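You operate a simulated robot arm through the tools that you are given. There is no shell and no other tool.

Carry out the task below with a simulated two-armed robot. There is one attempt and no reset: what you move stays moved.

Task
Top up the carriage pot with grit and stand it on the black pot mat.
Fine: one fill, mix switch at GRIT; bring the carriage back to LOAD; leave the other starter pots.

Only the result counts: the job must be done as asked and must still hold three seconds after the hand-in. Knocking over, shifting, dropping, spilling or breaking anything else fails it.

Robot
Two 7-joint arms with fingered hands on one trunk that stands fixed in place. Base frame: the origin is at the foot of the trunk, x ahead of it, y to its left, z up; the work surface is at about z = 0.75. Readings come in m, rad, newtons and seconds.
The left shoulder is at [0.104, 0.185, 1.075], the right one opposite. With the tool pointing down near the work surface each hand reaches from about 0.1 to 0.88 m from the base axis, measured 20 degrees to its own side. Payload 4 kg a hand.
The tool frame of a hand sits at the grasp point between the pads (the TCP): z along the fingers, y along the line on which they close. The tips reach 0.026 m beyond it. The gripper opens to 0.132 m; its body begins 0.073 m behind the TCP. The gripper is a hand of 3 fingers: y runs from the thumb to the fingers, the wrist lies at [0, 0, -0.224] in the tool frame, and closing takes about 1.5 s.
Orientation is that of the tool frame in the base frame, as a unit quaternion [x, y, z, w]. With the fingers straight down and closing along the base's y, the tool's x points along the base's -x, its y along +y and its z along -z.

Tools
- The arms move only by the tool step_arm. It takes "left_motion", "right_motion" or both (then of equal length, played together; a hand with none holds still); each is a list of rows, each an object of numbers (a shift or turn left out is 0, a gripper value left out holds the last): "dx", "dy", "dz": the shift along the base's x, y, z in m; "wx", "wy", "wz": the turn, a rotation vector about the base's x, y, z in rad; "jaw": the closure, from 0 (fully open) to 1 (shut). In form: [{"dx": .., "dy": .., "dz": .., "wx": .., "wy": .., "wz": .., "jaw": ..}, ...]. A call has 1 to 20 rows; each row is the pose to reach, as a shift and turn from the pose commanded when the call began. Rows are played at 5 a second. More than 0.05 m and 0.15 rad between two rows, or a gripper value outside its range, and nothing of the call is played. Where a pose cannot be reached the arm comes as near as it can. A force on the tool above 90 N (or 10 N above the force at the start of the call, whichever is more), or a blocked arm, ends the call early, and 0.2 s more pass. The fingers move at their own pace (about 0.072 m/s each) and stop on an object; they squeeze with about 26 N. The grip force told is the motor's: it shows also when the fingers shut on nothing. Time passes only in rows, and 0.2 s behind the last, so rows that repeat a pose let the fingers close. It gives the time, the measured TCP pose, the force on the tool (base axes), the opening and the grip force at its end, in the units of the frame above (readings bear some noise), with the torque about the TCP (base axes, N m) and any sound that the robot's microphone picked up.
- Cameras (640 x 400 px; columns grow to the right, rows downward): "scene" is now at [0.2281, 0.0592, 1.3021]; the picture's right is [0.59, -0.79, -0.18], its down [-0.53, -0.21, -0.82] and it looks along [0.61, 0.58, -0.54] (base axes); focal length 214 px, centre (320, 200). "left" rides on the left gripper at [-0.062, 0.003, -0.092] in its tool frame; the picture's right is [-0.05, -1.00, 0.00], its down [0.83, -0.04, -0.56] and it looks along [0.55, -0.03, 0.83] (tool axes); focal length 230 px, centre (320, 200). "right" rides on the right gripper at [0.062, 0.003, -0.092] in its tool frame; the picture's right is [-0.05, 1.00, 0.00], its down [-0.83, -0.04, -0.56] and it looks along [-0.55, -0.03, 0.83] (tool axes); focal length 230 px, centre (320, 200). There is no depth. A picture from a camera that has moved, and an enlarged one, comes with that camera's place and axes in the base frame and with its lens.
- camera(camera): a new picture of that camera. No time passes.
- lift_body(by): moves the trunk up (or, below 0, down) by that many m; the arms and the scene camera ride with it, the base frame stays. It gives what a move gives, with no picture.
- hand_shape(shape, hand): the hand has 3 fingers and takes this shape, open, in about a second: jaw (thumb against the fingers, like two jaws); tri (thumb and two fingers); tip (a fingertip pinch); poke (one finger out to press); point (the index stretched); flat (the hand flat); cup (the hand cupped); fist (a fist). The gripper value then closes the fingers along that shape, each until it touches; the sizes above hold for jaw. It gives what a move gives, with no picture.
- turn_head(pan, tilt): turns the head with the scene camera to pan (to the left, within 1.501 rad either way) and tilt (down, from -0.506 to 1.204), counted from straight ahead of the robot (the tilt from the chest, where the trunk bows). It gives what a move gives.
- inspect(camera, box): a new picture of the part [left, top, right, bottom] of that camera's present view, enlarged. No time passes.
- hand_in(): hands the job in; it is judged then, once.

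Places have to be worked out from the pictures, the camera data and where the tool is seen. Open the grippers and draw the arms clear of the work before you hand the job in, unless the task says otherwise.

The tools are called after "Call:" as a command line: name --argument value ..., lists and objects as JSON in quotes. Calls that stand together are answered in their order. step_arm: Moves the arms, as the interface text tells. Its arguments: {"type":"object","properties":{"left_motion":{"type":"array"},"right_motion":{"type":"array"}},"required":[]} The other tools are called the same way: lift_body (by) moves the trunk up or down; hand_shape (shape, hand) gives the hand a shape; turn_head (pan, tilt) turns the head that bears the scene camera; camera (camera) takes a picture; inspect (camera, box) takes an enlarged picture of a part of a camera's view; hand_in () hands the job in.

At the start:

```text
time_s: 0.0
left_tcp_pos: [0.3696, 0.4609, 1.1523]
left_orientation: [-0.002, 1.0, 0.0, 0.0]
left_ft_force: [-0.2, 0.3, -0.5]
left_moment: [0.03, -0.02, -0.02]
left_width: 0.1319
left_grip_force: 0.0
left_shape: jaw
right_tcp_pos: [0.5584, 0.0784, 1.1963]
right_orientation: [0.0, 1.0, 0.0, -0.001]
right_ft_force: [0.6, 0.0, -0.4]
right_moment: [-0.02, -0.02, -0.04]
right_width: 0.1319
right_grip_force: 0.0
right_shape: jaw
trunk travel left (down, up): [-0.125, 0.337]
head pan, tilt (commanded): [0.663, 0.349]
```

scene: 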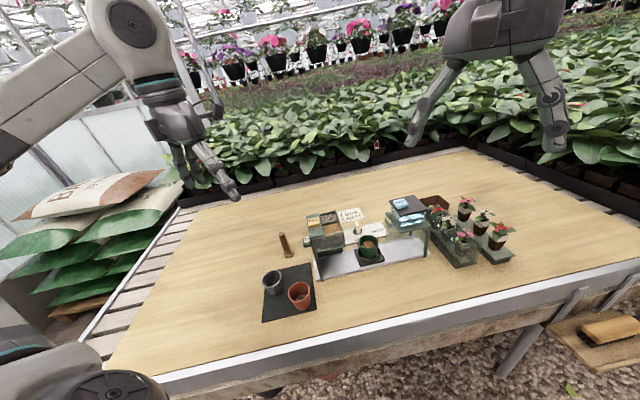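
right: 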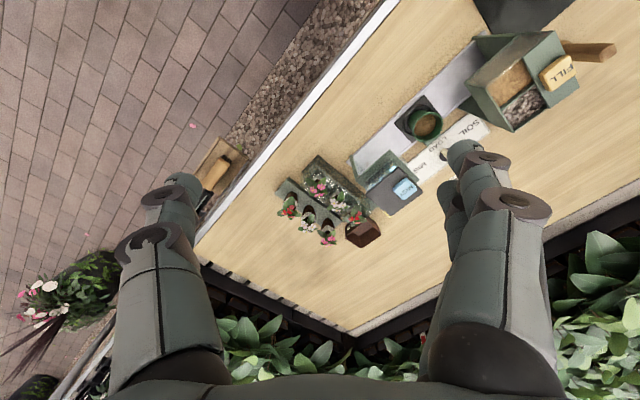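
left: 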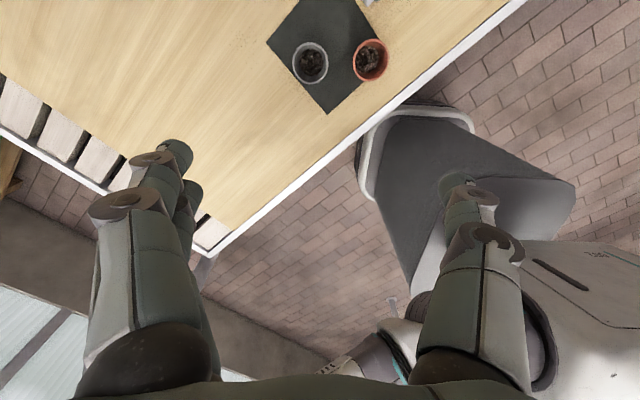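

The scene shows a small filling rig with a hopper, a carriage holding a green pot, a mat with two pots, and some starter pots. I'll enlarge the views to read the labels.

Call:
inspect --camera "scene" --box '[240, 170, 440, 330]'

Call:
inspect --camera "right" --box '[330, 20, 630, 220]'

Call:
inspect --camera "scene" --box '[290, 190, 390, 290]'

```text
2.50 times, centred on (340, 250) of scene
camera zoom: at [0.2281, 0.0592, 1.3021], right [0.59, -0.79, -0.18], down [-0.53, -0.21, -0.82], along [0.61, 0.58, -0.54], focal length 536 px, centre (270, 75)
```

zoom: 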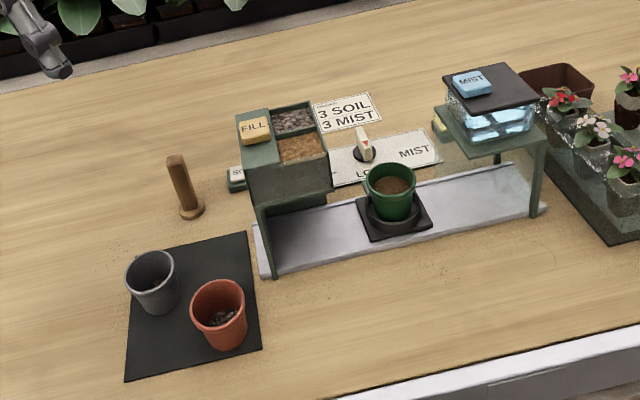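

```text
2.00 times, centred on (480, 120) of right
camera zoom: at [0.4964, 0.0808, 1.2887], right [0.05, 1.0, 0.0], down [0.83, -0.04, 0.56], along [0.55, -0.03, -0.83], focal length 460 px, centre (0, 360)
```

zoom: 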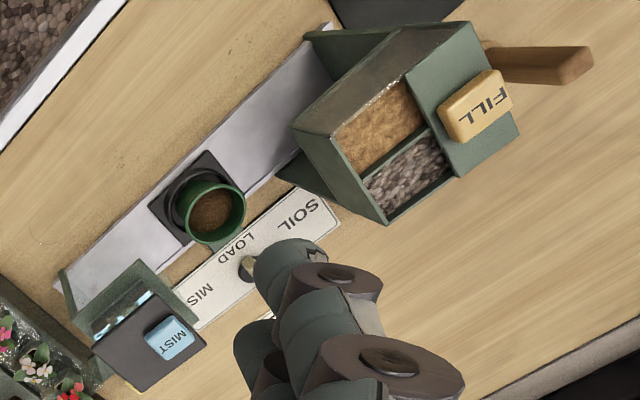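

```text
4.00 times, centred on (340, 240) of scene
camera zoom: at [0.2281, 0.0592, 1.3021], right [0.59, -0.79, -0.18], down [-0.53, -0.21, -0.82], along [0.61, 0.58, -0.54], focal length 858 px, centre (240, 40)
```

zoom: 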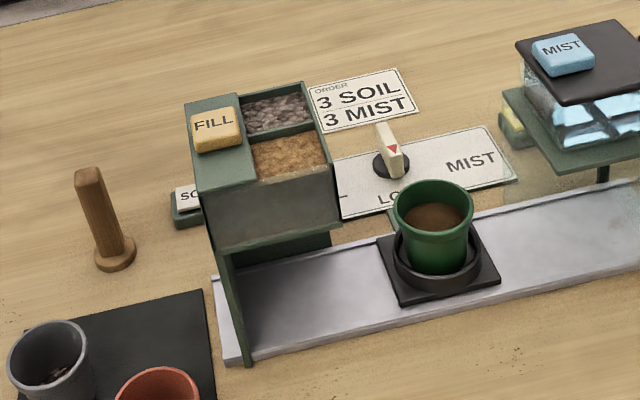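

The rig has a hopper with a FILL button, a dial labelled SOIL/LOAD/MIST, and a small switch behind the hopper. I'll zoom in closer on each part.

Call:
inspect --camera "scene" --box '[295, 205, 345, 255]'

Call:
inspect --camera "scene" --box '[335, 200, 405, 270]'

Call:
inspect --camera "scene" --box '[380, 180, 450, 260]'

Call:
inspect --camera "right" --box '[460, 20, 620, 140]'

Call:
inspect --camera "left" --box '[260, 0, 420, 120]'

```text
8.00 times, centred on (320, 230) of scene
camera zoom: at [0.2281, 0.0592, 1.3021], right [0.59, -0.79, -0.18], down [-0.53, -0.21, -0.82], along [0.61, 0.58, -0.54], focal length 1716 px, centre (320, -40)
```

zoom: 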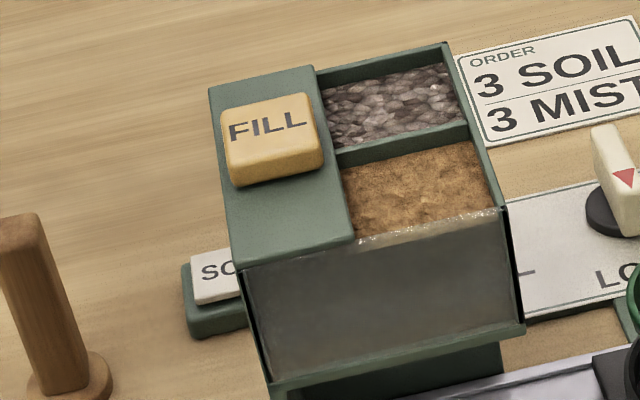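

```text
5.71 times, centred on (370, 235) of scene
camera zoom: at [0.2281, 0.0592, 1.3021], right [0.59, -0.79, -0.18], down [-0.53, -0.21, -0.82], along [0.61, 0.58, -0.54], focal length 1226 px, centre (34, 0)
```

zoom: 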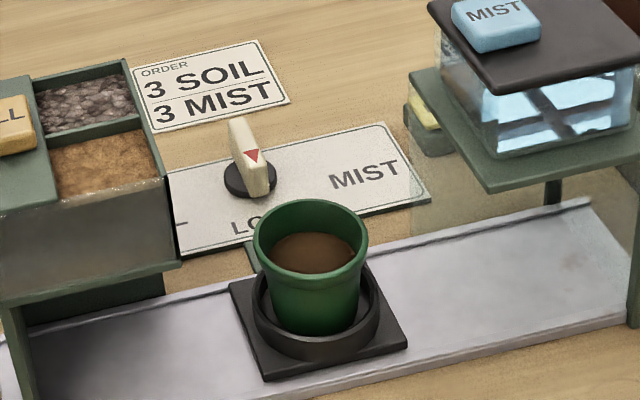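

```text
5.00 times, centred on (415, 220) of scene
camera zoom: at [0.2281, 0.0592, 1.3021], right [0.59, -0.79, -0.18], down [-0.53, -0.21, -0.82], along [0.61, 0.58, -0.54], focal length 1072 px, centre (-155, 100)
```

zoom: 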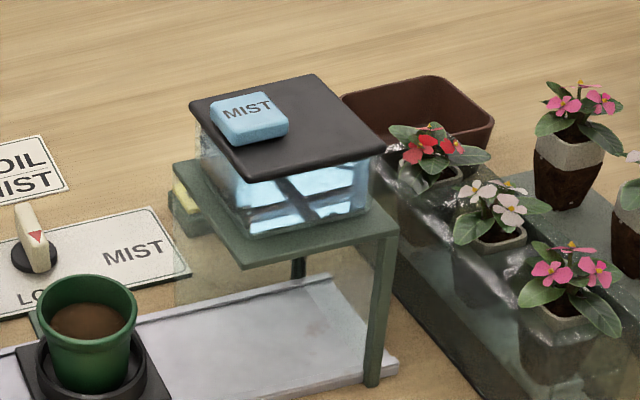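

```text
3.33 times, centred on (540, 80) of right
camera zoom: at [0.4964, 0.0808, 1.2887], right [0.05, 1.0, 0.0], down [0.83, -0.04, 0.56], along [0.55, -0.03, -0.83], focal length 767 px, centre (-413, 600)
```

zoom: 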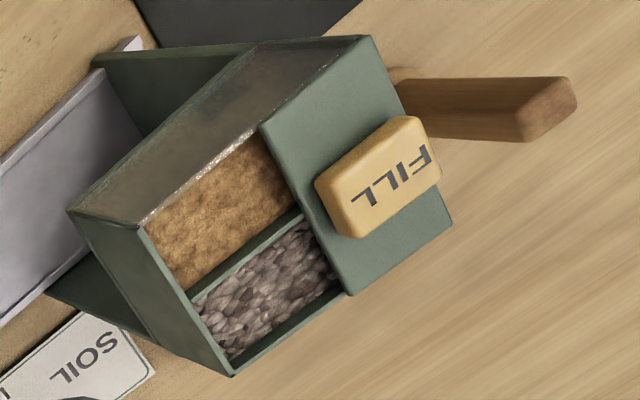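

```text
3.33 times, centred on (340, 60) of left
camera zoom: at [0.4306, 0.4636, 1.2445], right [0.05, -1.0, 0.0], down [-0.83, -0.04, 0.56], along [-0.55, -0.03, -0.83], focal length 767 px, centre (253, 667)
```

zoom: 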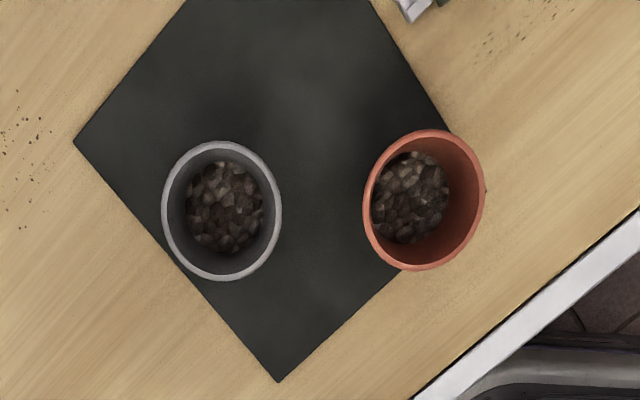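

The visible switch end reads "SO…" and most of it is hidden behind the hopper. I'll move the left hand over that side so its camera can see the switch, and pull the right hand back so its fingers stop covering the dial.

Call:
step_arm --left_motion '[{"dx": 0.03, "dy": 0.015}, {"dx": 0.07, "dy": 0.03}, {"dx": 0.11, "dy": 0.045}, {"dx": 0.15, "dy": 0.06}, {"dx": 0.19, "dy": 0.075}, {"dx": 0.22, "dy": 0.09}, {"dx": 0.24, "dy": 0.11}, {"dx": 0.24, "dy": 0.12}]' --right_motion '[{"dx": -0.02}, {"dx": -0.04}, {"dx": -0.06}, {"dx": -0.08}, {"dx": -0.1}, {"dx": -0.12}, {"dx": -0.13}, {"dx": -0.13}]'

Call:
camera --camera "left"

Call:
camera --camera "right"

Call:
camera --camera "scene"

```text
time_s: 1.8
left_tcp_pos: [0.6086, 0.5816, 1.1535]
left_orientation: [0.0, 1.0, 0.0, 0.0]
left_ft_force: [-1.0, -0.8, 0.4]
left_moment: [0.0, -0.03, -0.01]
left_width: 0.1318
left_grip_force: 0.1
left_shape: jaw
right_tcp_pos: [0.4287, 0.079, 1.1971]
right_orientation: [-0.001, 1.0, 0.0, -0.001]
right_ft_force: [-0.4, 0.3, 1.0]
right_moment: [0.0, -0.02, 0.02]
right_width: 0.1318
right_grip_force: 0.0
right_shape: jaw
trunk travel left (down, up): [-0.125, 0.337]
head pan, tilt (commanded): [0.663, 0.349]
```

```text
taken
camera left: at [0.6714, 0.5846, 1.2448], right [0.05, -1.0, 0.0], down [-0.83, -0.04, 0.55], along [-0.55, -0.03, -0.83], focal length 230 px, centre (320, 200)
```

left: 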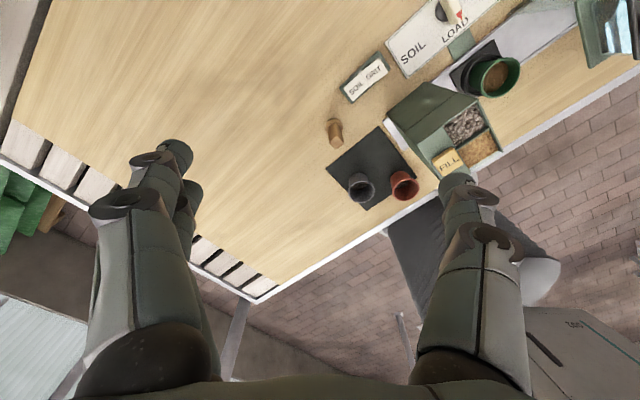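

```text
taken
camera right: at [0.3656, 0.0809, 1.2889], right [0.05, 1.0, 0.0], down [0.83, -0.04, 0.56], along [0.55, -0.03, -0.83], focal length 230 px, centre (320, 200)
```

right: 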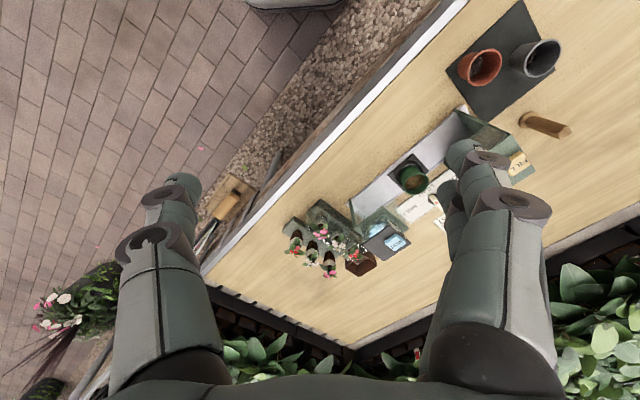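

```text
taken
camera scene: at [0.2276, 0.0593, 1.3022], right [0.59, -0.79, -0.17], down [-0.53, -0.21, -0.82], along [0.61, 0.58, -0.54], focal length 214 px, centre (320, 200)
```

scene: 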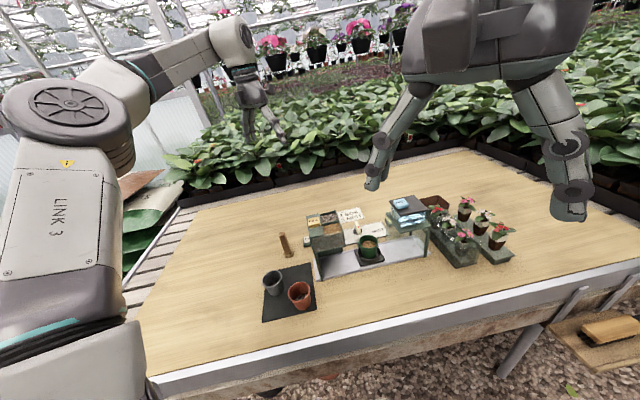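

The left camera now has the whole rig in view, including the "SOIL GRIT" switch on a plate. I'll zoom in on the switch and the dial.

Call:
inspect --camera "left" --box '[320, 40, 420, 120]'

Call:
inspect --camera "left" --box '[380, 0, 540, 100]'

Call:
inspect --camera "left" --box '[320, 80, 500, 220]'

```text
5.00 times, centred on (370, 80) of left
camera zoom: at [0.6714, 0.5846, 1.2448], right [0.05, -1.0, 0.0], down [-0.83, -0.04, 0.55], along [-0.55, -0.03, -0.83], focal length 1150 px, centre (70, 800)
```

zoom: 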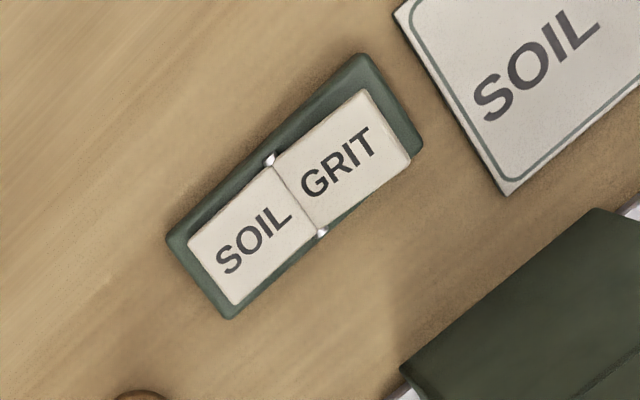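

```text
4.00 times, centred on (460, 50) of left
camera zoom: at [0.6714, 0.5846, 1.2448], right [0.05, -1.0, 0.0], down [-0.83, -0.04, 0.55], along [-0.55, -0.03, -0.83], focal length 920 px, centre (-240, 800)
```

zoom: 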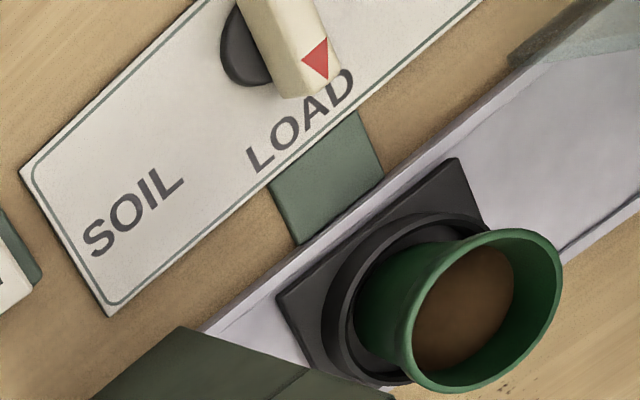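

```text
2.86 times, centred on (410, 150) of left
camera zoom: at [0.6714, 0.5846, 1.2448], right [0.05, -1.0, 0.0], down [-0.83, -0.04, 0.55], along [-0.55, -0.03, -0.83], focal length 657 px, centre (63, 343)
```

zoom: 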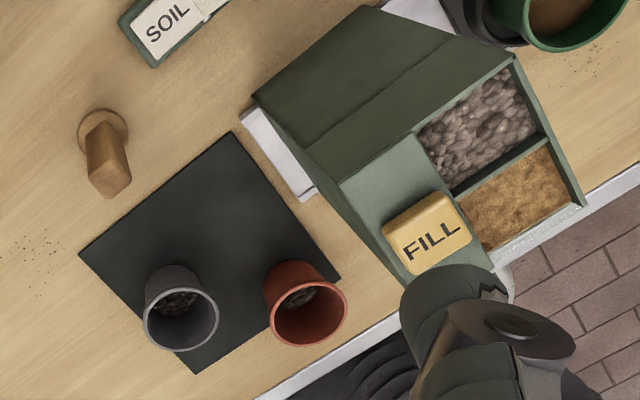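

The switch is a rocker with SOIL and GRIT halves near (0.63, 0.50), and SOIL looks pressed. FILL sits near (0.54, 0.40, 0.94) and the dial near (0.73, 0.37). I'll move the left hand closer above the dial to see its shape.

Call:
step_arm --left_motion '[{"dx": 0.015, "dy": -0.03, "dz": -0.01}, {"dx": 0.03, "dy": -0.06, "dz": -0.02}, {"dx": 0.045, "dy": -0.09, "dz": -0.04}, {"dx": 0.06, "dy": -0.12, "dz": -0.06}, {"dx": 0.08, "dy": -0.15, "dz": -0.08}, {"dx": 0.1, "dy": -0.17, "dz": -0.1}, {"dx": 0.12, "dy": -0.18, "dz": -0.1}, {"dx": 0.12, "dy": -0.18, "dz": -0.1}]'

Call:
camera --camera "left"

Call:
inspect --camera "left" --box '[220, 20, 420, 145]'

```text
time_s: 3.6
left_tcp_pos: [0.7284, 0.4007, 1.0539]
left_orientation: [-0.001, 1.0, 0.0, 0.001]
left_ft_force: [0.0, -0.4, -0.2]
left_moment: [0.01, -0.01, 0.01]
left_width: 0.1316
left_grip_force: 0.1
left_shape: jaw
right_tcp_pos: [0.4274, 0.0783, 1.197]
right_orientation: [-0.001, 1.0, 0.0, 0.0]
right_ft_force: [-0.6, -0.1, 0.2]
right_moment: [0.01, 0.01, 0.02]
right_width: 0.132
right_grip_force: 0.0
right_shape: jaw
trunk travel left (down, up): [-0.125, 0.337]
head pan, tilt (commanded): [0.663, 0.349]
```

```text
taken
camera left: at [0.7894, 0.4039, 1.1454], right [0.05, -1.0, 0.0], down [-0.83, -0.04, 0.55], along [-0.55, -0.03, -0.83], focal length 230 px, centre (320, 200)
```

left: 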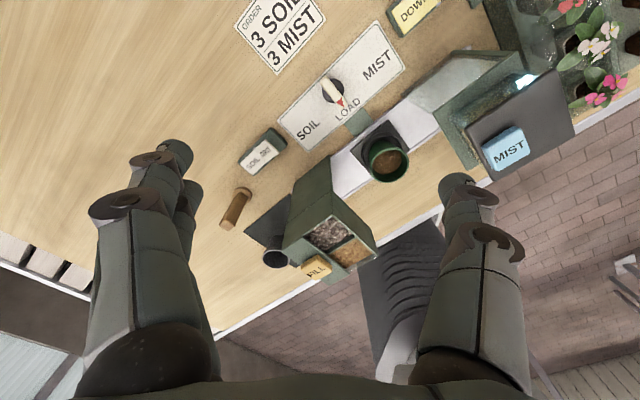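

```text
3.20 times, centred on (320, 82) of left
camera zoom: at [0.7894, 0.4039, 1.1454], right [0.05, -1.0, 0.0], down [-0.83, -0.04, 0.55], along [-0.55, -0.03, -0.83], focal length 736 px, centre (320, 576)
```

zoom: 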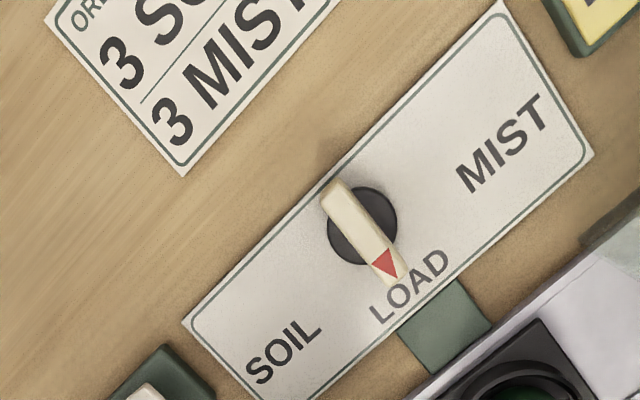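

The dial is a bar knob pivoting near (0.737, 0.381), with its arrow on LOAD. I'll look at the rocker, hopper and pot from this angle.

Call:
inspect --camera "left" --box '[225, 120, 305, 180]'

Call:
inspect --camera "left" --box '[240, 100, 440, 290]'

Call:
inspect --camera "left" --box '[370, 0, 570, 180]'

Call:
inspect --camera "scene" --box '[295, 205, 395, 285]'

```text
6.67 times, centred on (265, 150) of left
camera zoom: at [0.7894, 0.4039, 1.1454], right [0.05, -1.0, 0.0], down [-0.83, -0.04, 0.55], along [-0.55, -0.03, -0.83], focal length 1534 px, centre (687, 533)
```

zoom: 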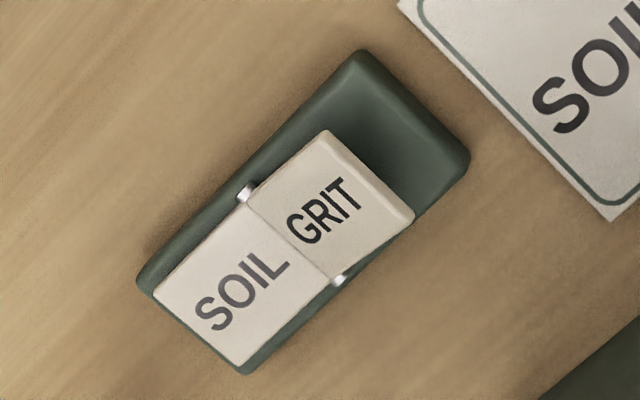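

```text
2.11 times, centred on (340, 195) of left
camera zoom: at [0.7894, 0.4039, 1.1454], right [0.05, -1.0, 0.0], down [-0.83, -0.04, 0.55], along [-0.55, -0.03, -0.83], focal length 484 px, centre (278, 210)
```

zoom: 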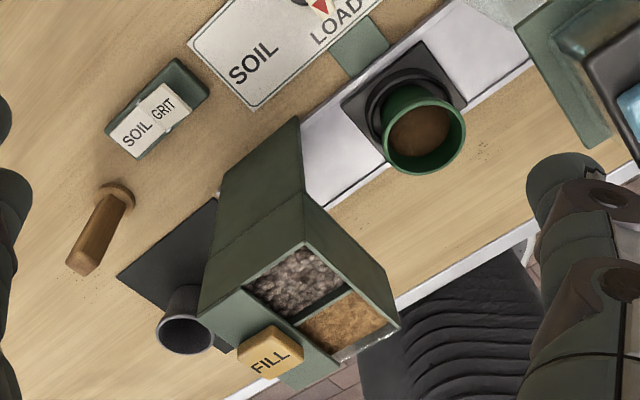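

```text
2.22 times, centred on (470, 90) of left
camera zoom: at [0.7894, 0.4039, 1.1454], right [0.05, -1.0, 0.0], down [-0.83, -0.04, 0.55], along [-0.55, -0.03, -0.83], focal length 511 px, centre (-13, 444)
```

zoom: 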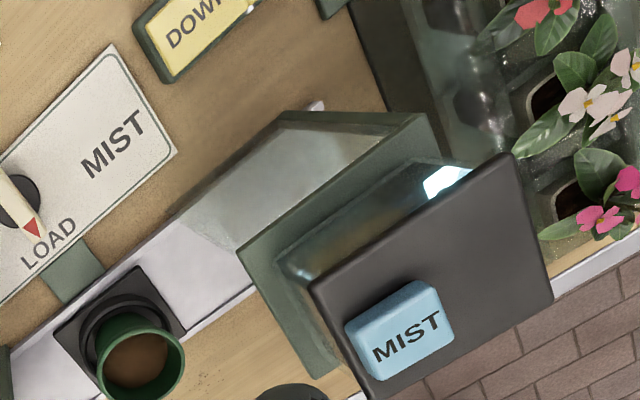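

```text
5.00 times, centred on (345, 245) of scene
camera zoom: at [0.2273, 0.0592, 1.3024], right [0.59, -0.79, -0.17], down [-0.53, -0.21, -0.82], along [0.61, 0.58, -0.54], focal length 1072 px, centre (195, -25)
```

zoom: 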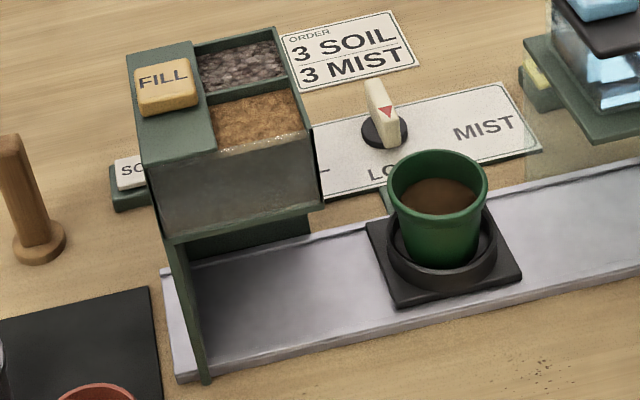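

GRIT's half stands clearly raised from this angle, so the switch is at SOIL and needs pressing on GRIT. I'll try the "poke" shape on the left hand and look at where its fingertip sits.

Call:
hand_shape --hand "left" --shape "poke"

Call:
camera --camera "left"

Call:
camera --camera "scene"

```text
time_s: 4.5
left_tcp_pos: [0.7287, 0.4003, 1.0531]
left_orientation: [0.0, 1.0, 0.0, 0.0]
left_ft_force: [0.4, -0.3, 0.6]
left_moment: [-0.02, 0.0, -0.02]
left_width: 0.0
left_grip_force: 0.0
left_shape: poke
right_tcp_pos: [0.4289, 0.0791, 1.198]
right_orientation: [0.0, 1.0, 0.001, -0.001]
right_ft_force: [-0.8, 0.0, -0.1]
right_moment: [-0.01, 0.0, -0.01]
right_width: 0.1319
right_grip_force: 0.1
right_shape: jaw
trunk travel left (down, up): [-0.125, 0.337]
head pan, tilt (commanded): [0.663, 0.349]
```

```text
taken
camera left: at [0.7902, 0.4038, 1.1447], right [0.05, -1.0, 0.0], down [-0.83, -0.04, 0.56], along [-0.55, -0.03, -0.83], focal length 230 px, centre (320, 200)
```

left: 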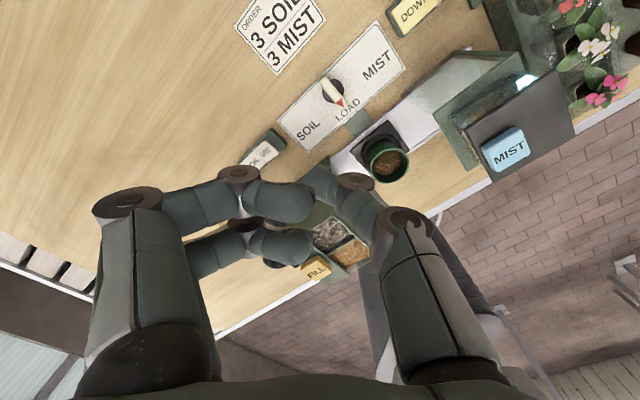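

```text
taken
camera scene: at [0.2283, 0.0591, 1.302], right [0.59, -0.79, -0.18], down [-0.53, -0.21, -0.82], along [0.61, 0.58, -0.54], focal length 214 px, centre (320, 200)
```

scene: 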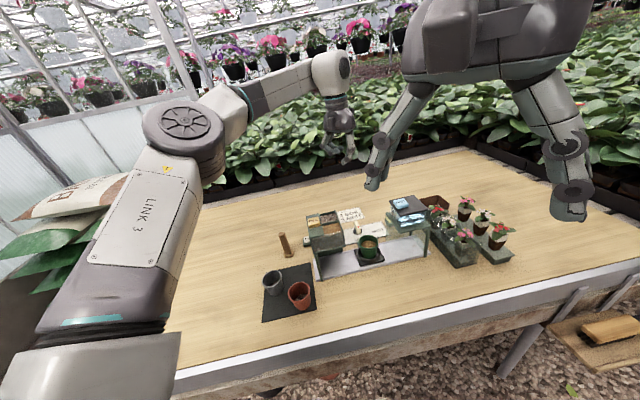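

The poke shape puts one digit inward with the others folded. I'll zoom on the hand to find the protruding tip.

Call:
inspect --camera "scene" --box '[300, 80, 380, 180]'

Call:
inspect --camera "left" --box '[220, 130, 440, 290]'

Call:
inspect --camera "right" --box '[400, 0, 640, 150]'

```text
4.00 times, centred on (340, 130) of scene
camera zoom: at [0.2283, 0.0591, 1.302], right [0.59, -0.79, -0.18], down [-0.53, -0.21, -0.82], along [0.61, 0.58, -0.54], focal length 858 px, centre (240, 480)
```

zoom: 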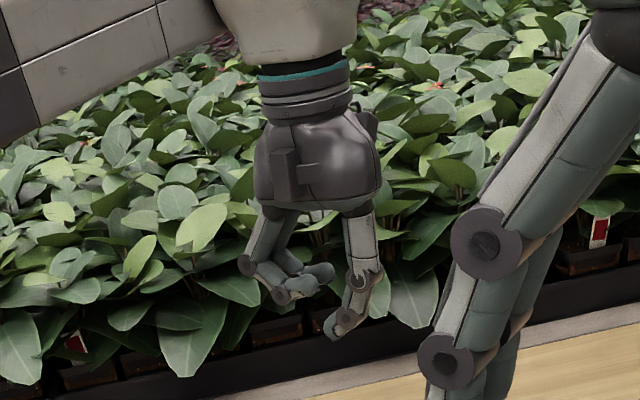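

```text
2.50 times, centred on (330, 210) of left
camera zoom: at [0.7902, 0.4038, 1.1447], right [0.05, -1.0, 0.0], down [-0.83, -0.04, 0.56], along [-0.55, -0.03, -0.83], focal length 575 px, centre (295, 175)
```

zoom: 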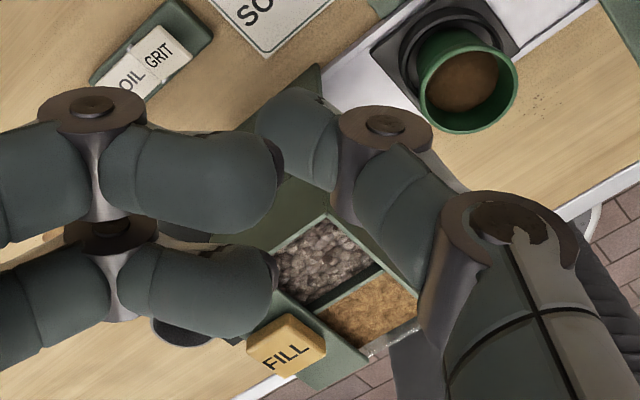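

```text
2.67 times, centred on (520, 75) of right
camera zoom: at [0.3663, 0.0808, 1.2886], right [0.05, 1.0, 0.0], down [0.83, -0.04, 0.56], along [0.55, -0.03, -0.83], focal length 614 px, centre (-213, 533)
```

zoom: 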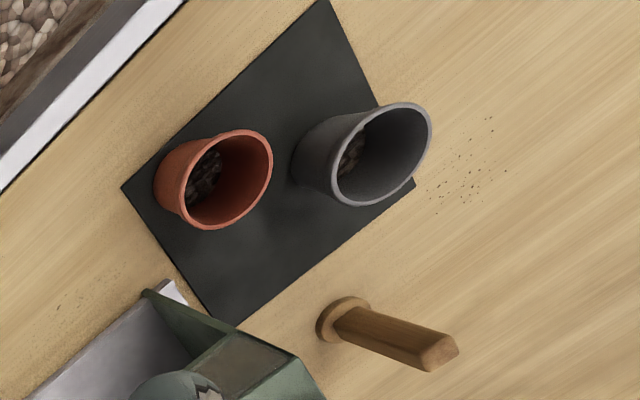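

The poke tip works out to lie on the tool axis about 0.026 m below the TCP. I'll yaw the hand 45° to line up with the rig and bring it above the raised GRIT half at about (0.644, 0.482), staying high for now.

Call:
step_arm --left_motion '[{"dx": -0.012, "dy": 0.012, "wz": 0.13}, {"dx": -0.024, "dy": 0.024, "wz": 0.26}, {"dx": -0.036, "dy": 0.036, "wz": 0.39}, {"dx": -0.05, "dy": 0.05, "wz": 0.52}, {"dx": -0.065, "dy": 0.064, "wz": 0.65}, {"dx": -0.08, "dy": 0.078, "wz": 0.785}, {"dx": -0.085, "dy": 0.082, "dz": -0.03, "wz": 0.785}, {"dx": -0.085, "dy": 0.082, "dz": -0.05, "wz": 0.785}]'

Call:
camera --camera "left"

Call:
inspect --camera "scene" --box '[240, 110, 400, 270]'

```text
time_s: 6.3
left_tcp_pos: [0.6436, 0.4826, 1.0016]
left_orientation: [-0.384, 0.923, 0.0, 0.0]
left_ft_force: [-0.7, 0.3, 0.0]
left_moment: [0.0, -0.02, 0.0]
left_width: 0.0
left_grip_force: 0.0
left_shape: poke
right_tcp_pos: [0.4281, 0.08, 1.1954]
right_orientation: [0.0, 1.0, -0.001, 0.0]
right_ft_force: [-0.2, 0.2, -0.4]
right_moment: [-0.01, -0.02, -0.01]
right_width: 0.1317
right_grip_force: 0.1
right_shape: jaw
trunk travel left (down, up): [-0.125, 0.337]
head pan, tilt (commanded): [0.663, 0.349]
```

```text
taken
camera left: at [0.6852, 0.5287, 1.0935], right [0.74, -0.67, 0.0], down [-0.56, -0.62, 0.56], along [-0.37, -0.41, -0.83], focal length 230 px, centre (320, 200)
```

left: 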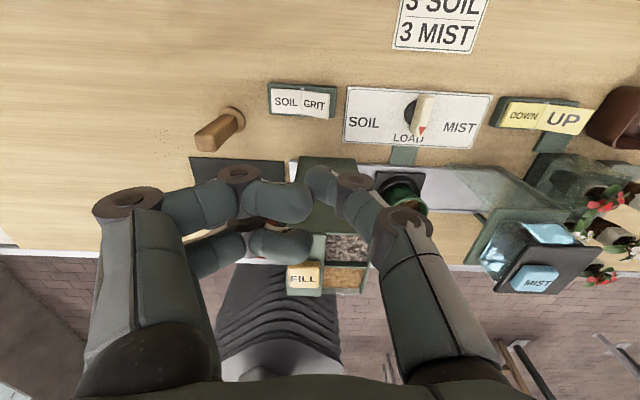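

```text
2.50 times, centred on (320, 190) of scene
camera zoom: at [0.2285, 0.0592, 1.302], right [0.59, -0.79, -0.18], down [-0.53, -0.21, -0.82], along [0.61, 0.58, -0.54], focal length 536 px, centre (320, 225)
```

zoom: 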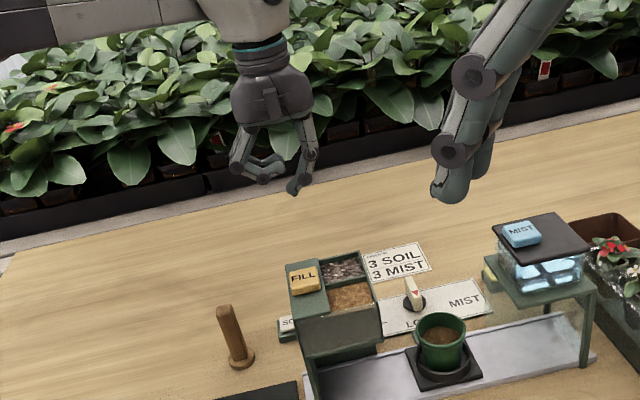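

The view is now square to the rig and the fingertip looks well clear of the hopper. I'll zoom on the rocker to refine where its GRIT half is.

Call:
inspect --camera "left" --box '[255, 65, 355, 135]'

Call:
inspect --camera "left" --box '[270, 140, 400, 230]'

```text
5.71 times, centred on (305, 100) of left
camera zoom: at [0.6852, 0.5287, 1.0935], right [0.74, -0.67, 0.0], down [-0.56, -0.62, 0.56], along [-0.37, -0.41, -0.83], focal length 1315 px, centre (406, 771)
```

zoom: 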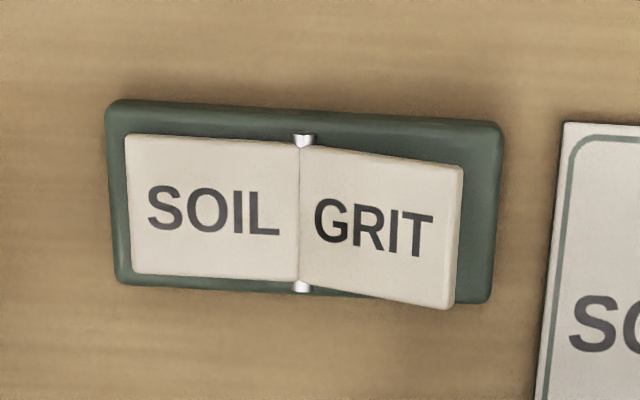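

```text
4.44 times, centred on (335, 185) of left
camera zoom: at [0.6852, 0.5287, 1.0935], right [0.74, -0.67, 0.0], down [-0.56, -0.62, 0.56], along [-0.37, -0.41, -0.83], focal length 1022 px, centre (253, 267)
```

zoom: 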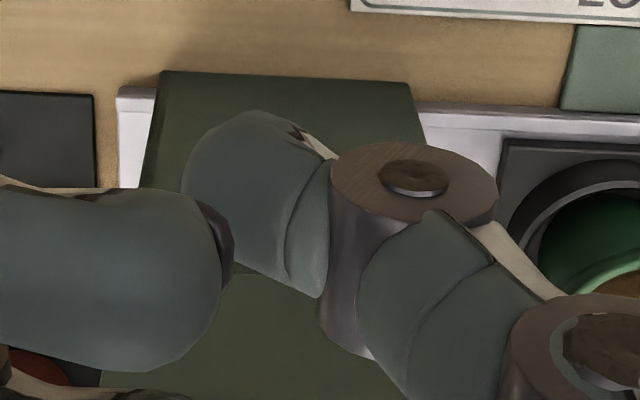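

The press point at about (0.645, 0.482) sits directly under the tip, so I'll go straight down and stop about 1 cm above the rocker.

Call:
step_arm --left_motion '[{"dz": -0.04}, {"dz": -0.08}, {"dz": -0.11}, {"dz": -0.14}, {"dz": -0.16}, {"dz": -0.175}, {"dz": -0.18}]'

Call:
camera --camera "left"

Call:
inspect --camera "scene" --box '[260, 150, 380, 270]'

```text
time_s: 7.9
left_tcp_pos: [0.6436, 0.4827, 0.8216]
left_orientation: [-0.383, 0.924, 0.0, -0.001]
left_ft_force: [0.5, -0.5, 0.4]
left_moment: [-0.02, 0.02, -0.01]
left_width: 0.0002
left_grip_force: 0.0
left_shape: poke
right_tcp_pos: [0.429, 0.0786, 1.1958]
right_orientation: [0.0, 1.0, 0.001, 0.0]
right_ft_force: [0.6, 0.9, 0.1]
right_moment: [-0.04, 0.01, 0.03]
right_width: 0.1318
right_grip_force: 0.0
right_shape: jaw
trunk travel left (down, up): [-0.125, 0.337]
head pan, tilt (commanded): [0.663, 0.349]
```

```text
taken
camera left: at [0.6855, 0.5284, 0.9142], right [0.74, -0.67, 0.0], down [-0.56, -0.62, 0.56], along [-0.37, -0.41, -0.83], focal length 230 px, centre (320, 200)
```

left: 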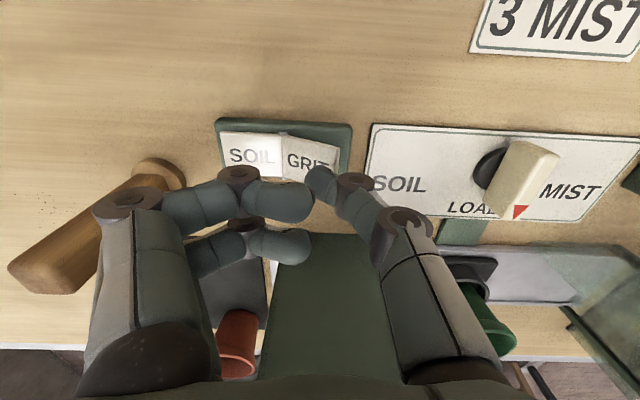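

```text
3.33 times, centred on (320, 210) of scene
camera zoom: at [0.2282, 0.0591, 1.3021], right [0.59, -0.79, -0.18], down [-0.53, -0.21, -0.82], along [0.61, 0.58, -0.54], focal length 715 px, centre (320, 167)
```

zoom: 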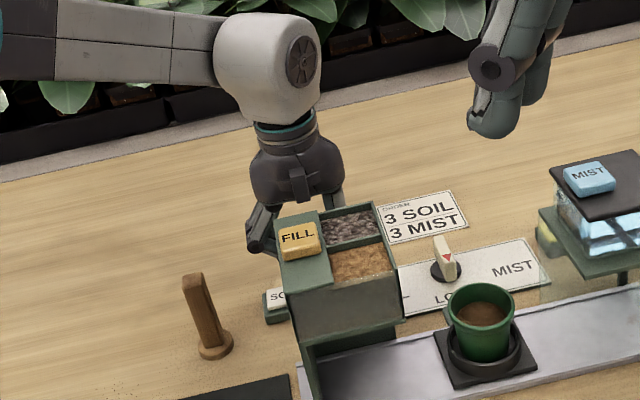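

Call:
inspect --camera "left" --box '[200, 100, 380, 220]'

```text
3.33 times, centred on (290, 160) of left
camera zoom: at [0.6855, 0.5284, 0.9142], right [0.74, -0.67, 0.0], down [-0.56, -0.62, 0.56], along [-0.37, -0.41, -0.83], focal length 767 px, centre (420, 333)
```

zoom: 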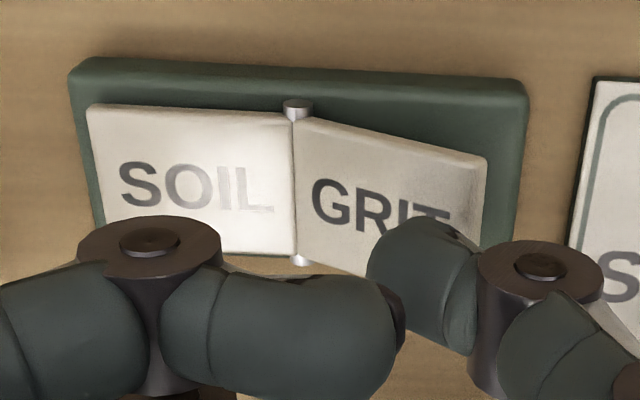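

The tip is over the "IT" of GRIT, on the raised half. I'll press down in small steps and watch the force.

Call:
step_arm --left_motion '[{"dz": -0.006}, {"dz": -0.011}, {"dz": -0.015}, {"dz": -0.019}, {"dz": -0.022}]'

Call:
inspect --camera "left" --box '[200, 100, 380, 220]'

```text
time_s: 9.1
left_tcp_pos: [0.6448, 0.4825, 0.8006]
left_orientation: [-0.383, 0.924, 0.0, 0.0]
left_ft_force: [-0.2, -0.5, 0.8]
left_moment: [0.02, 0.0, -0.01]
left_width: 0.0
left_grip_force: 0.0
left_shape: poke
right_tcp_pos: [0.4289, 0.0792, 1.1964]
right_orientation: [0.0, 1.0, 0.0, 0.0]
right_ft_force: [0.3, 0.5, -0.3]
right_moment: [0.0, 0.01, -0.01]
right_width: 0.132
right_grip_force: 0.0
right_shape: jaw
trunk travel left (down, up): [-0.125, 0.337]
head pan, tilt (commanded): [0.663, 0.349]
```

```text
3.33 times, centred on (290, 160) of left
camera zoom: at [0.6853, 0.5284, 0.8926], right [0.74, -0.67, 0.0], down [-0.56, -0.62, 0.56], along [-0.37, -0.41, -0.83], focal length 767 px, centre (420, 333)
```

zoom: 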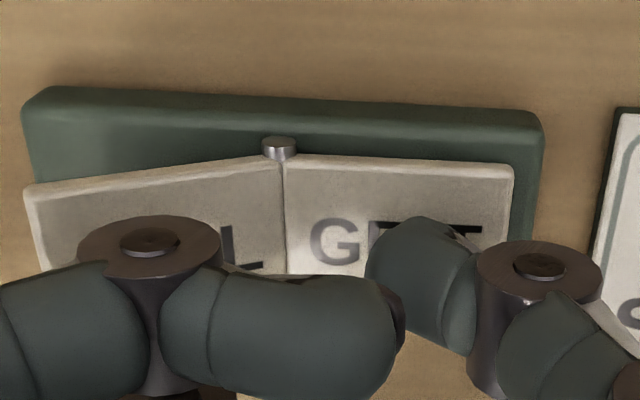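

The rocker has tipped: GRIT is down and SOIL up, with almost no force. I'll give it a touch more travel, then lift off and check that it stays.

Call:
step_arm --left_motion '[{"dz": -0.002}, {"dz": -0.003}, {"dz": 0.01}, {"dz": 0.04}, {"dz": 0.08}, {"dz": 0.12}, {"dz": 0.16}, {"dz": 0.2}]'

Call:
inspect --camera "left" --box '[255, 65, 355, 135]'

Call:
camera --camera "left"

```text
time_s: 10.9
left_tcp_pos: [0.6431, 0.4818, 1.0029]
left_orientation: [-0.383, 0.924, 0.0, -0.001]
left_ft_force: [-0.2, 0.5, -0.2]
left_moment: [-0.01, 0.0, -0.01]
left_width: 0.0
left_grip_force: 0.1
left_shape: poke
right_tcp_pos: [0.4272, 0.0785, 1.1976]
right_orientation: [0.0, 1.0, 0.0, 0.0]
right_ft_force: [-0.9, -0.1, 0.1]
right_moment: [0.04, 0.0, 0.03]
right_width: 0.1322
right_grip_force: 0.1
right_shape: jaw
trunk travel left (down, up): [-0.125, 0.337]
head pan, tilt (commanded): [0.663, 0.349]
```

```text
5.71 times, centred on (305, 100) of left
camera zoom: at [0.6853, 0.5279, 1.0938], right [0.74, -0.67, 0.0], down [-0.56, -0.62, 0.56], along [-0.37, -0.41, -0.83], focal length 1315 px, centre (406, 771)
```

zoom: 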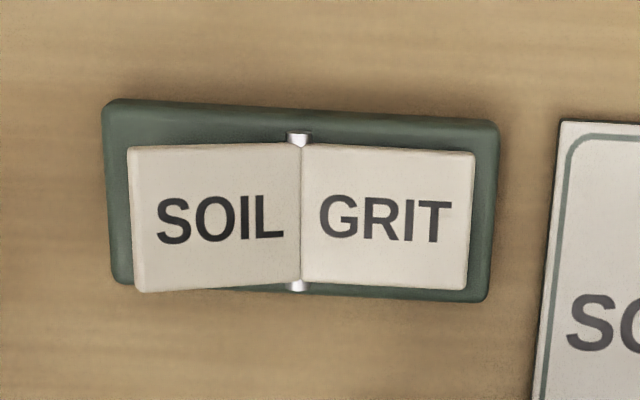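

```text
taken
camera left: at [0.6853, 0.5279, 1.0938], right [0.74, -0.67, 0.0], down [-0.56, -0.62, 0.56], along [-0.37, -0.41, -0.83], focal length 230 px, centre (320, 200)
```

left: 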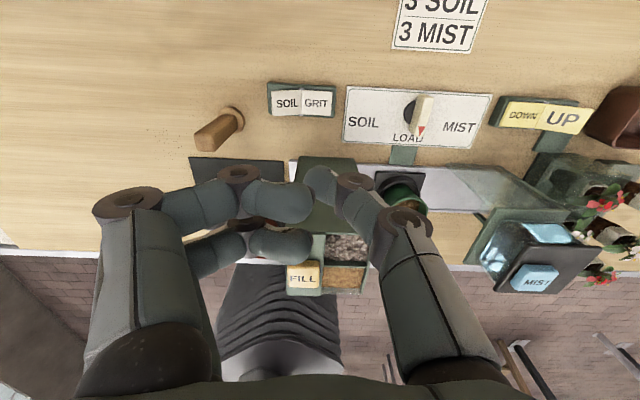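

The switch now rests at GRIT. Next is the dial, so I'll zoom in from here to fix its axis before moving over it.

Call:
inspect --camera "left" --box '[340, 75, 500, 175]'

Call:
hand_shape --hand "left" --shape "jaw"

```text
4.00 times, centred on (420, 125) of left
camera zoom: at [0.6853, 0.5279, 1.0938], right [0.74, -0.67, 0.0], down [-0.56, -0.62, 0.56], along [-0.37, -0.41, -0.83], focal length 920 px, centre (-80, 500)
```

zoom: 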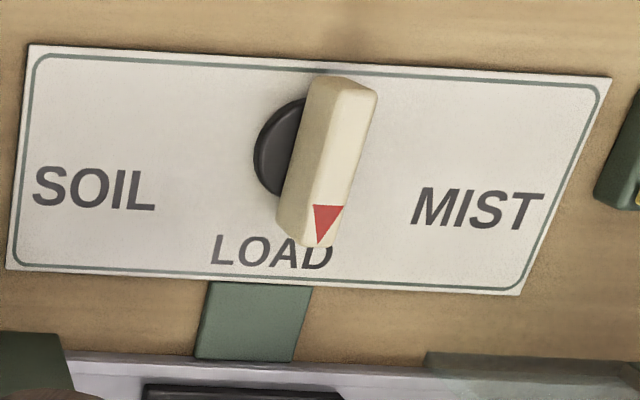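

```text
time_s: 11.8
left_tcp_pos: [0.6447, 0.4823, 1.0014]
left_orientation: [-0.382, 0.924, 0.0, 0.001]
left_ft_force: [0.3, -0.5, 0.3]
left_moment: [-0.02, -0.01, -0.04]
left_width: 0.132
left_grip_force: 0.0
left_shape: jaw
right_tcp_pos: [0.4291, 0.079, 1.1965]
right_orientation: [0.0, 1.0, 0.0, -0.001]
right_ft_force: [0.0, 0.1, -0.5]
right_moment: [0.0, 0.02, -0.01]
right_width: 0.1317
right_grip_force: 0.0
right_shape: jaw
trunk travel left (down, up): [-0.125, 0.337]
head pan, tilt (commanded): [0.663, 0.349]
```

The dial axis is near (0.736, 0.380), with the bar top around z 0.785. I'll half-close the jaw and bring the hand over the dial, staying above it.

Call:
step_arm --left_motion '[{"dx": 0.0, "dy": 0.0, "jaw": 0.5}, {"dx": 0.02, "dy": -0.02, "jaw": 0.5}, {"dx": 0.05, "dy": -0.05, "jaw": 0.5}, {"dx": 0.075, "dy": -0.08, "jaw": 0.5}, {"dx": 0.092, "dy": -0.1025, "dz": -0.02, "jaw": 0.5}, {"dx": 0.092, "dy": -0.1025, "dz": -0.06, "jaw": 0.5}, {"dx": 0.092, "dy": -0.1025, "dz": -0.09, "jaw": 0.5}, {"dx": 0.092, "dy": -0.1025, "dz": -0.1, "jaw": 0.5}]'

Call:
camera --camera "left"

Call:
inspect --camera "scene" --box '[290, 140, 430, 260]'

```text
time_s: 13.6
left_tcp_pos: [0.7364, 0.3801, 0.9009]
left_orientation: [-0.383, 0.924, 0.0, 0.0]
left_ft_force: [0.3, 0.3, -0.8]
left_moment: [0.0, 0.0, -0.03]
left_width: 0.0667
left_grip_force: 0.0
left_shape: jaw
right_tcp_pos: [0.4289, 0.0787, 1.197]
right_orientation: [0.0, 1.0, 0.0, 0.0]
right_ft_force: [-0.3, 0.5, -0.5]
right_moment: [0.0, -0.01, 0.01]
right_width: 0.1319
right_grip_force: 0.0
right_shape: jaw
trunk travel left (down, up): [-0.125, 0.337]
head pan, tilt (commanded): [0.663, 0.349]
```

```text
taken
camera left: at [0.7771, 0.4256, 0.9916], right [0.74, -0.67, 0.0], down [-0.56, -0.62, 0.56], along [-0.37, -0.41, -0.83], focal length 230 px, centre (320, 200)
```

left: 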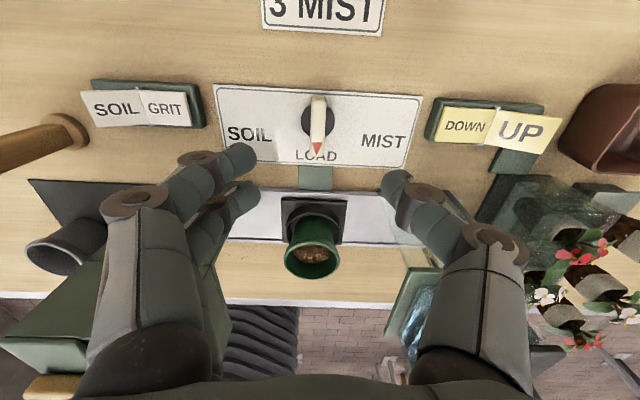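

```text
3.33 times, centred on (360, 200) of scene
camera zoom: at [0.2282, 0.0592, 1.3021], right [0.59, -0.79, -0.18], down [-0.53, -0.21, -0.82], along [0.61, 0.58, -0.54], focal length 715 px, centre (187, 200)
```

zoom: 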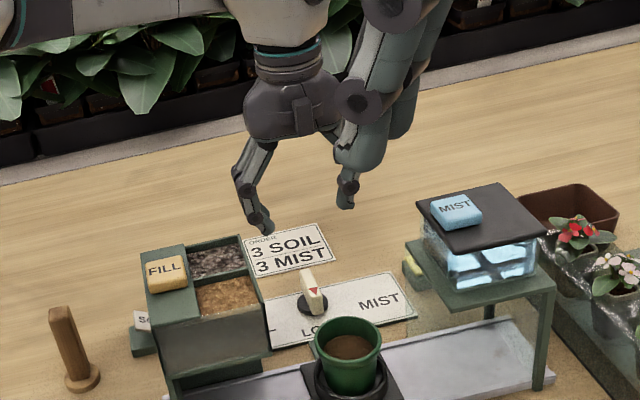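

Call:
inspect --camera "left" --box '[230, 80, 410, 200]'

```text
3.33 times, centred on (320, 140) of left
camera zoom: at [0.7771, 0.4256, 0.9916], right [0.74, -0.67, 0.0], down [-0.56, -0.62, 0.56], along [-0.37, -0.41, -0.83], focal length 767 px, centre (320, 400)
```

zoom: 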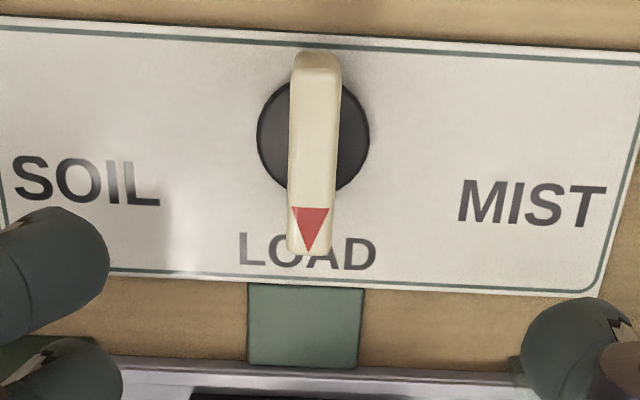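

The dial centre comes out at (0.7355, 0.382) with the bar aligned at 45°. I'll descend so the fingertips straddle the bar just above its disc.

Call:
step_arm --left_motion '[{"dx": -0.001, "dy": 0.002, "dz": -0.03}, {"dx": -0.001, "dy": 0.002, "dz": -0.06}, {"dx": -0.001, "dy": 0.002, "dz": -0.085}, {"dx": -0.001, "dy": 0.002, "dz": -0.1}, {"dx": -0.001, "dy": 0.002, "dz": -0.107}]'

Call:
camera --camera "left"

Call:
inspect --camera "scene" --box '[290, 170, 430, 290]'

```text
time_s: 14.8
left_tcp_pos: [0.7363, 0.3817, 0.7935]
left_orientation: [-0.383, 0.924, 0.001, 0.0]
left_ft_force: [0.1, 0.1, 1.0]
left_moment: [0.0, -0.01, 0.01]
left_width: 0.0667
left_grip_force: 0.0
left_shape: jaw
right_tcp_pos: [0.4277, 0.0775, 1.1957]
right_orientation: [0.0, 1.0, -0.001, -0.001]
right_ft_force: [0.1, -0.1, -0.6]
right_moment: [0.01, 0.0, 0.01]
right_width: 0.1318
right_grip_force: 0.2
right_shape: jaw
trunk travel left (down, up): [-0.125, 0.337]
head pan, tilt (commanded): [0.663, 0.349]
```

```text
taken
camera left: at [0.7764, 0.4276, 0.8852], right [0.74, -0.67, 0.0], down [-0.56, -0.62, 0.56], along [-0.37, -0.41, -0.83], focal length 230 px, centre (320, 200)
```

left: 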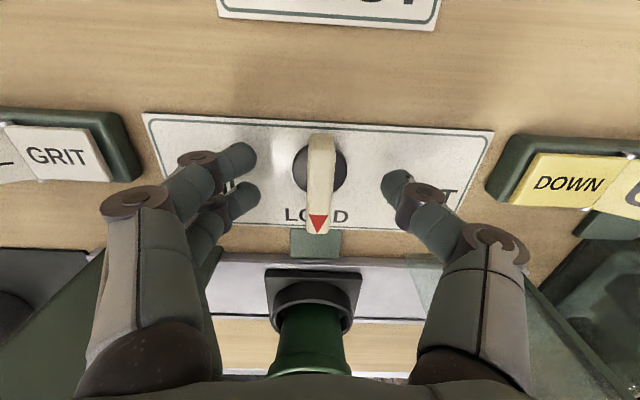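

```text
3.33 times, centred on (360, 230) of scene
camera zoom: at [0.2282, 0.0591, 1.3021], right [0.59, -0.79, -0.18], down [-0.53, -0.21, -0.82], along [0.61, 0.58, -0.54], focal length 715 px, centre (187, 100)
```

zoom: 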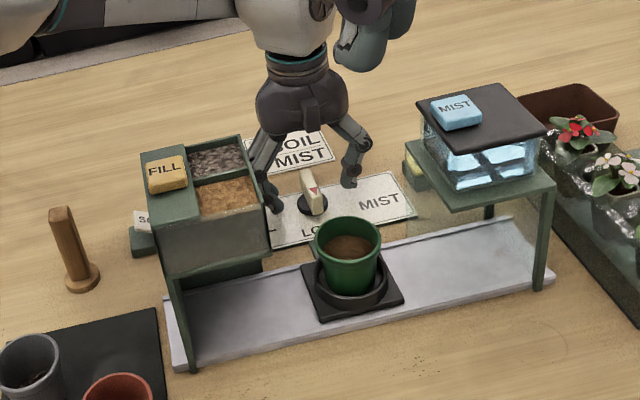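

The fingers straddle the bar cleanly, so I'll close on it.

Call:
step_arm --left_motion '[{"jaw": 0.7}, {"jaw": 0.85}, {"jaw": 1.0}, {"jaw": 1.0}, {"jaw": 1.0}, {"jaw": 1.0}]'

Call:
camera --camera "left"

```text
time_s: 16.2
left_tcp_pos: [0.7354, 0.3812, 0.7936]
left_orientation: [-0.382, 0.924, -0.001, 0.001]
left_ft_force: [-0.9, -0.3, -2.1]
left_moment: [0.02, 0.08, 0.0]
left_width: 0.0076
left_grip_force: 26.2
left_shape: jaw
right_tcp_pos: [0.4282, 0.0794, 1.1956]
right_orientation: [0.0, 1.0, 0.001, 0.0]
right_ft_force: [0.1, -0.8, 0.5]
right_moment: [0.01, -0.02, 0.0]
right_width: 0.1321
right_grip_force: 0.0
right_shape: jaw
trunk travel left (down, up): [-0.125, 0.337]
head pan, tilt (commanded): [0.663, 0.349]
```

```text
taken
camera left: at [0.7764, 0.4276, 0.8848], right [0.74, -0.67, 0.0], down [-0.56, -0.62, 0.56], along [-0.37, -0.41, -0.83], focal length 230 px, centre (320, 200)
```

left: 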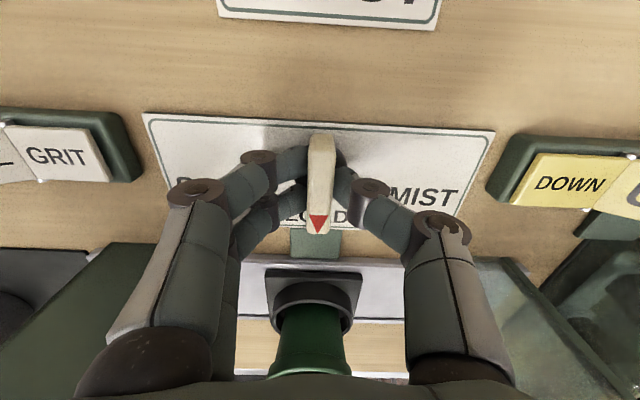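

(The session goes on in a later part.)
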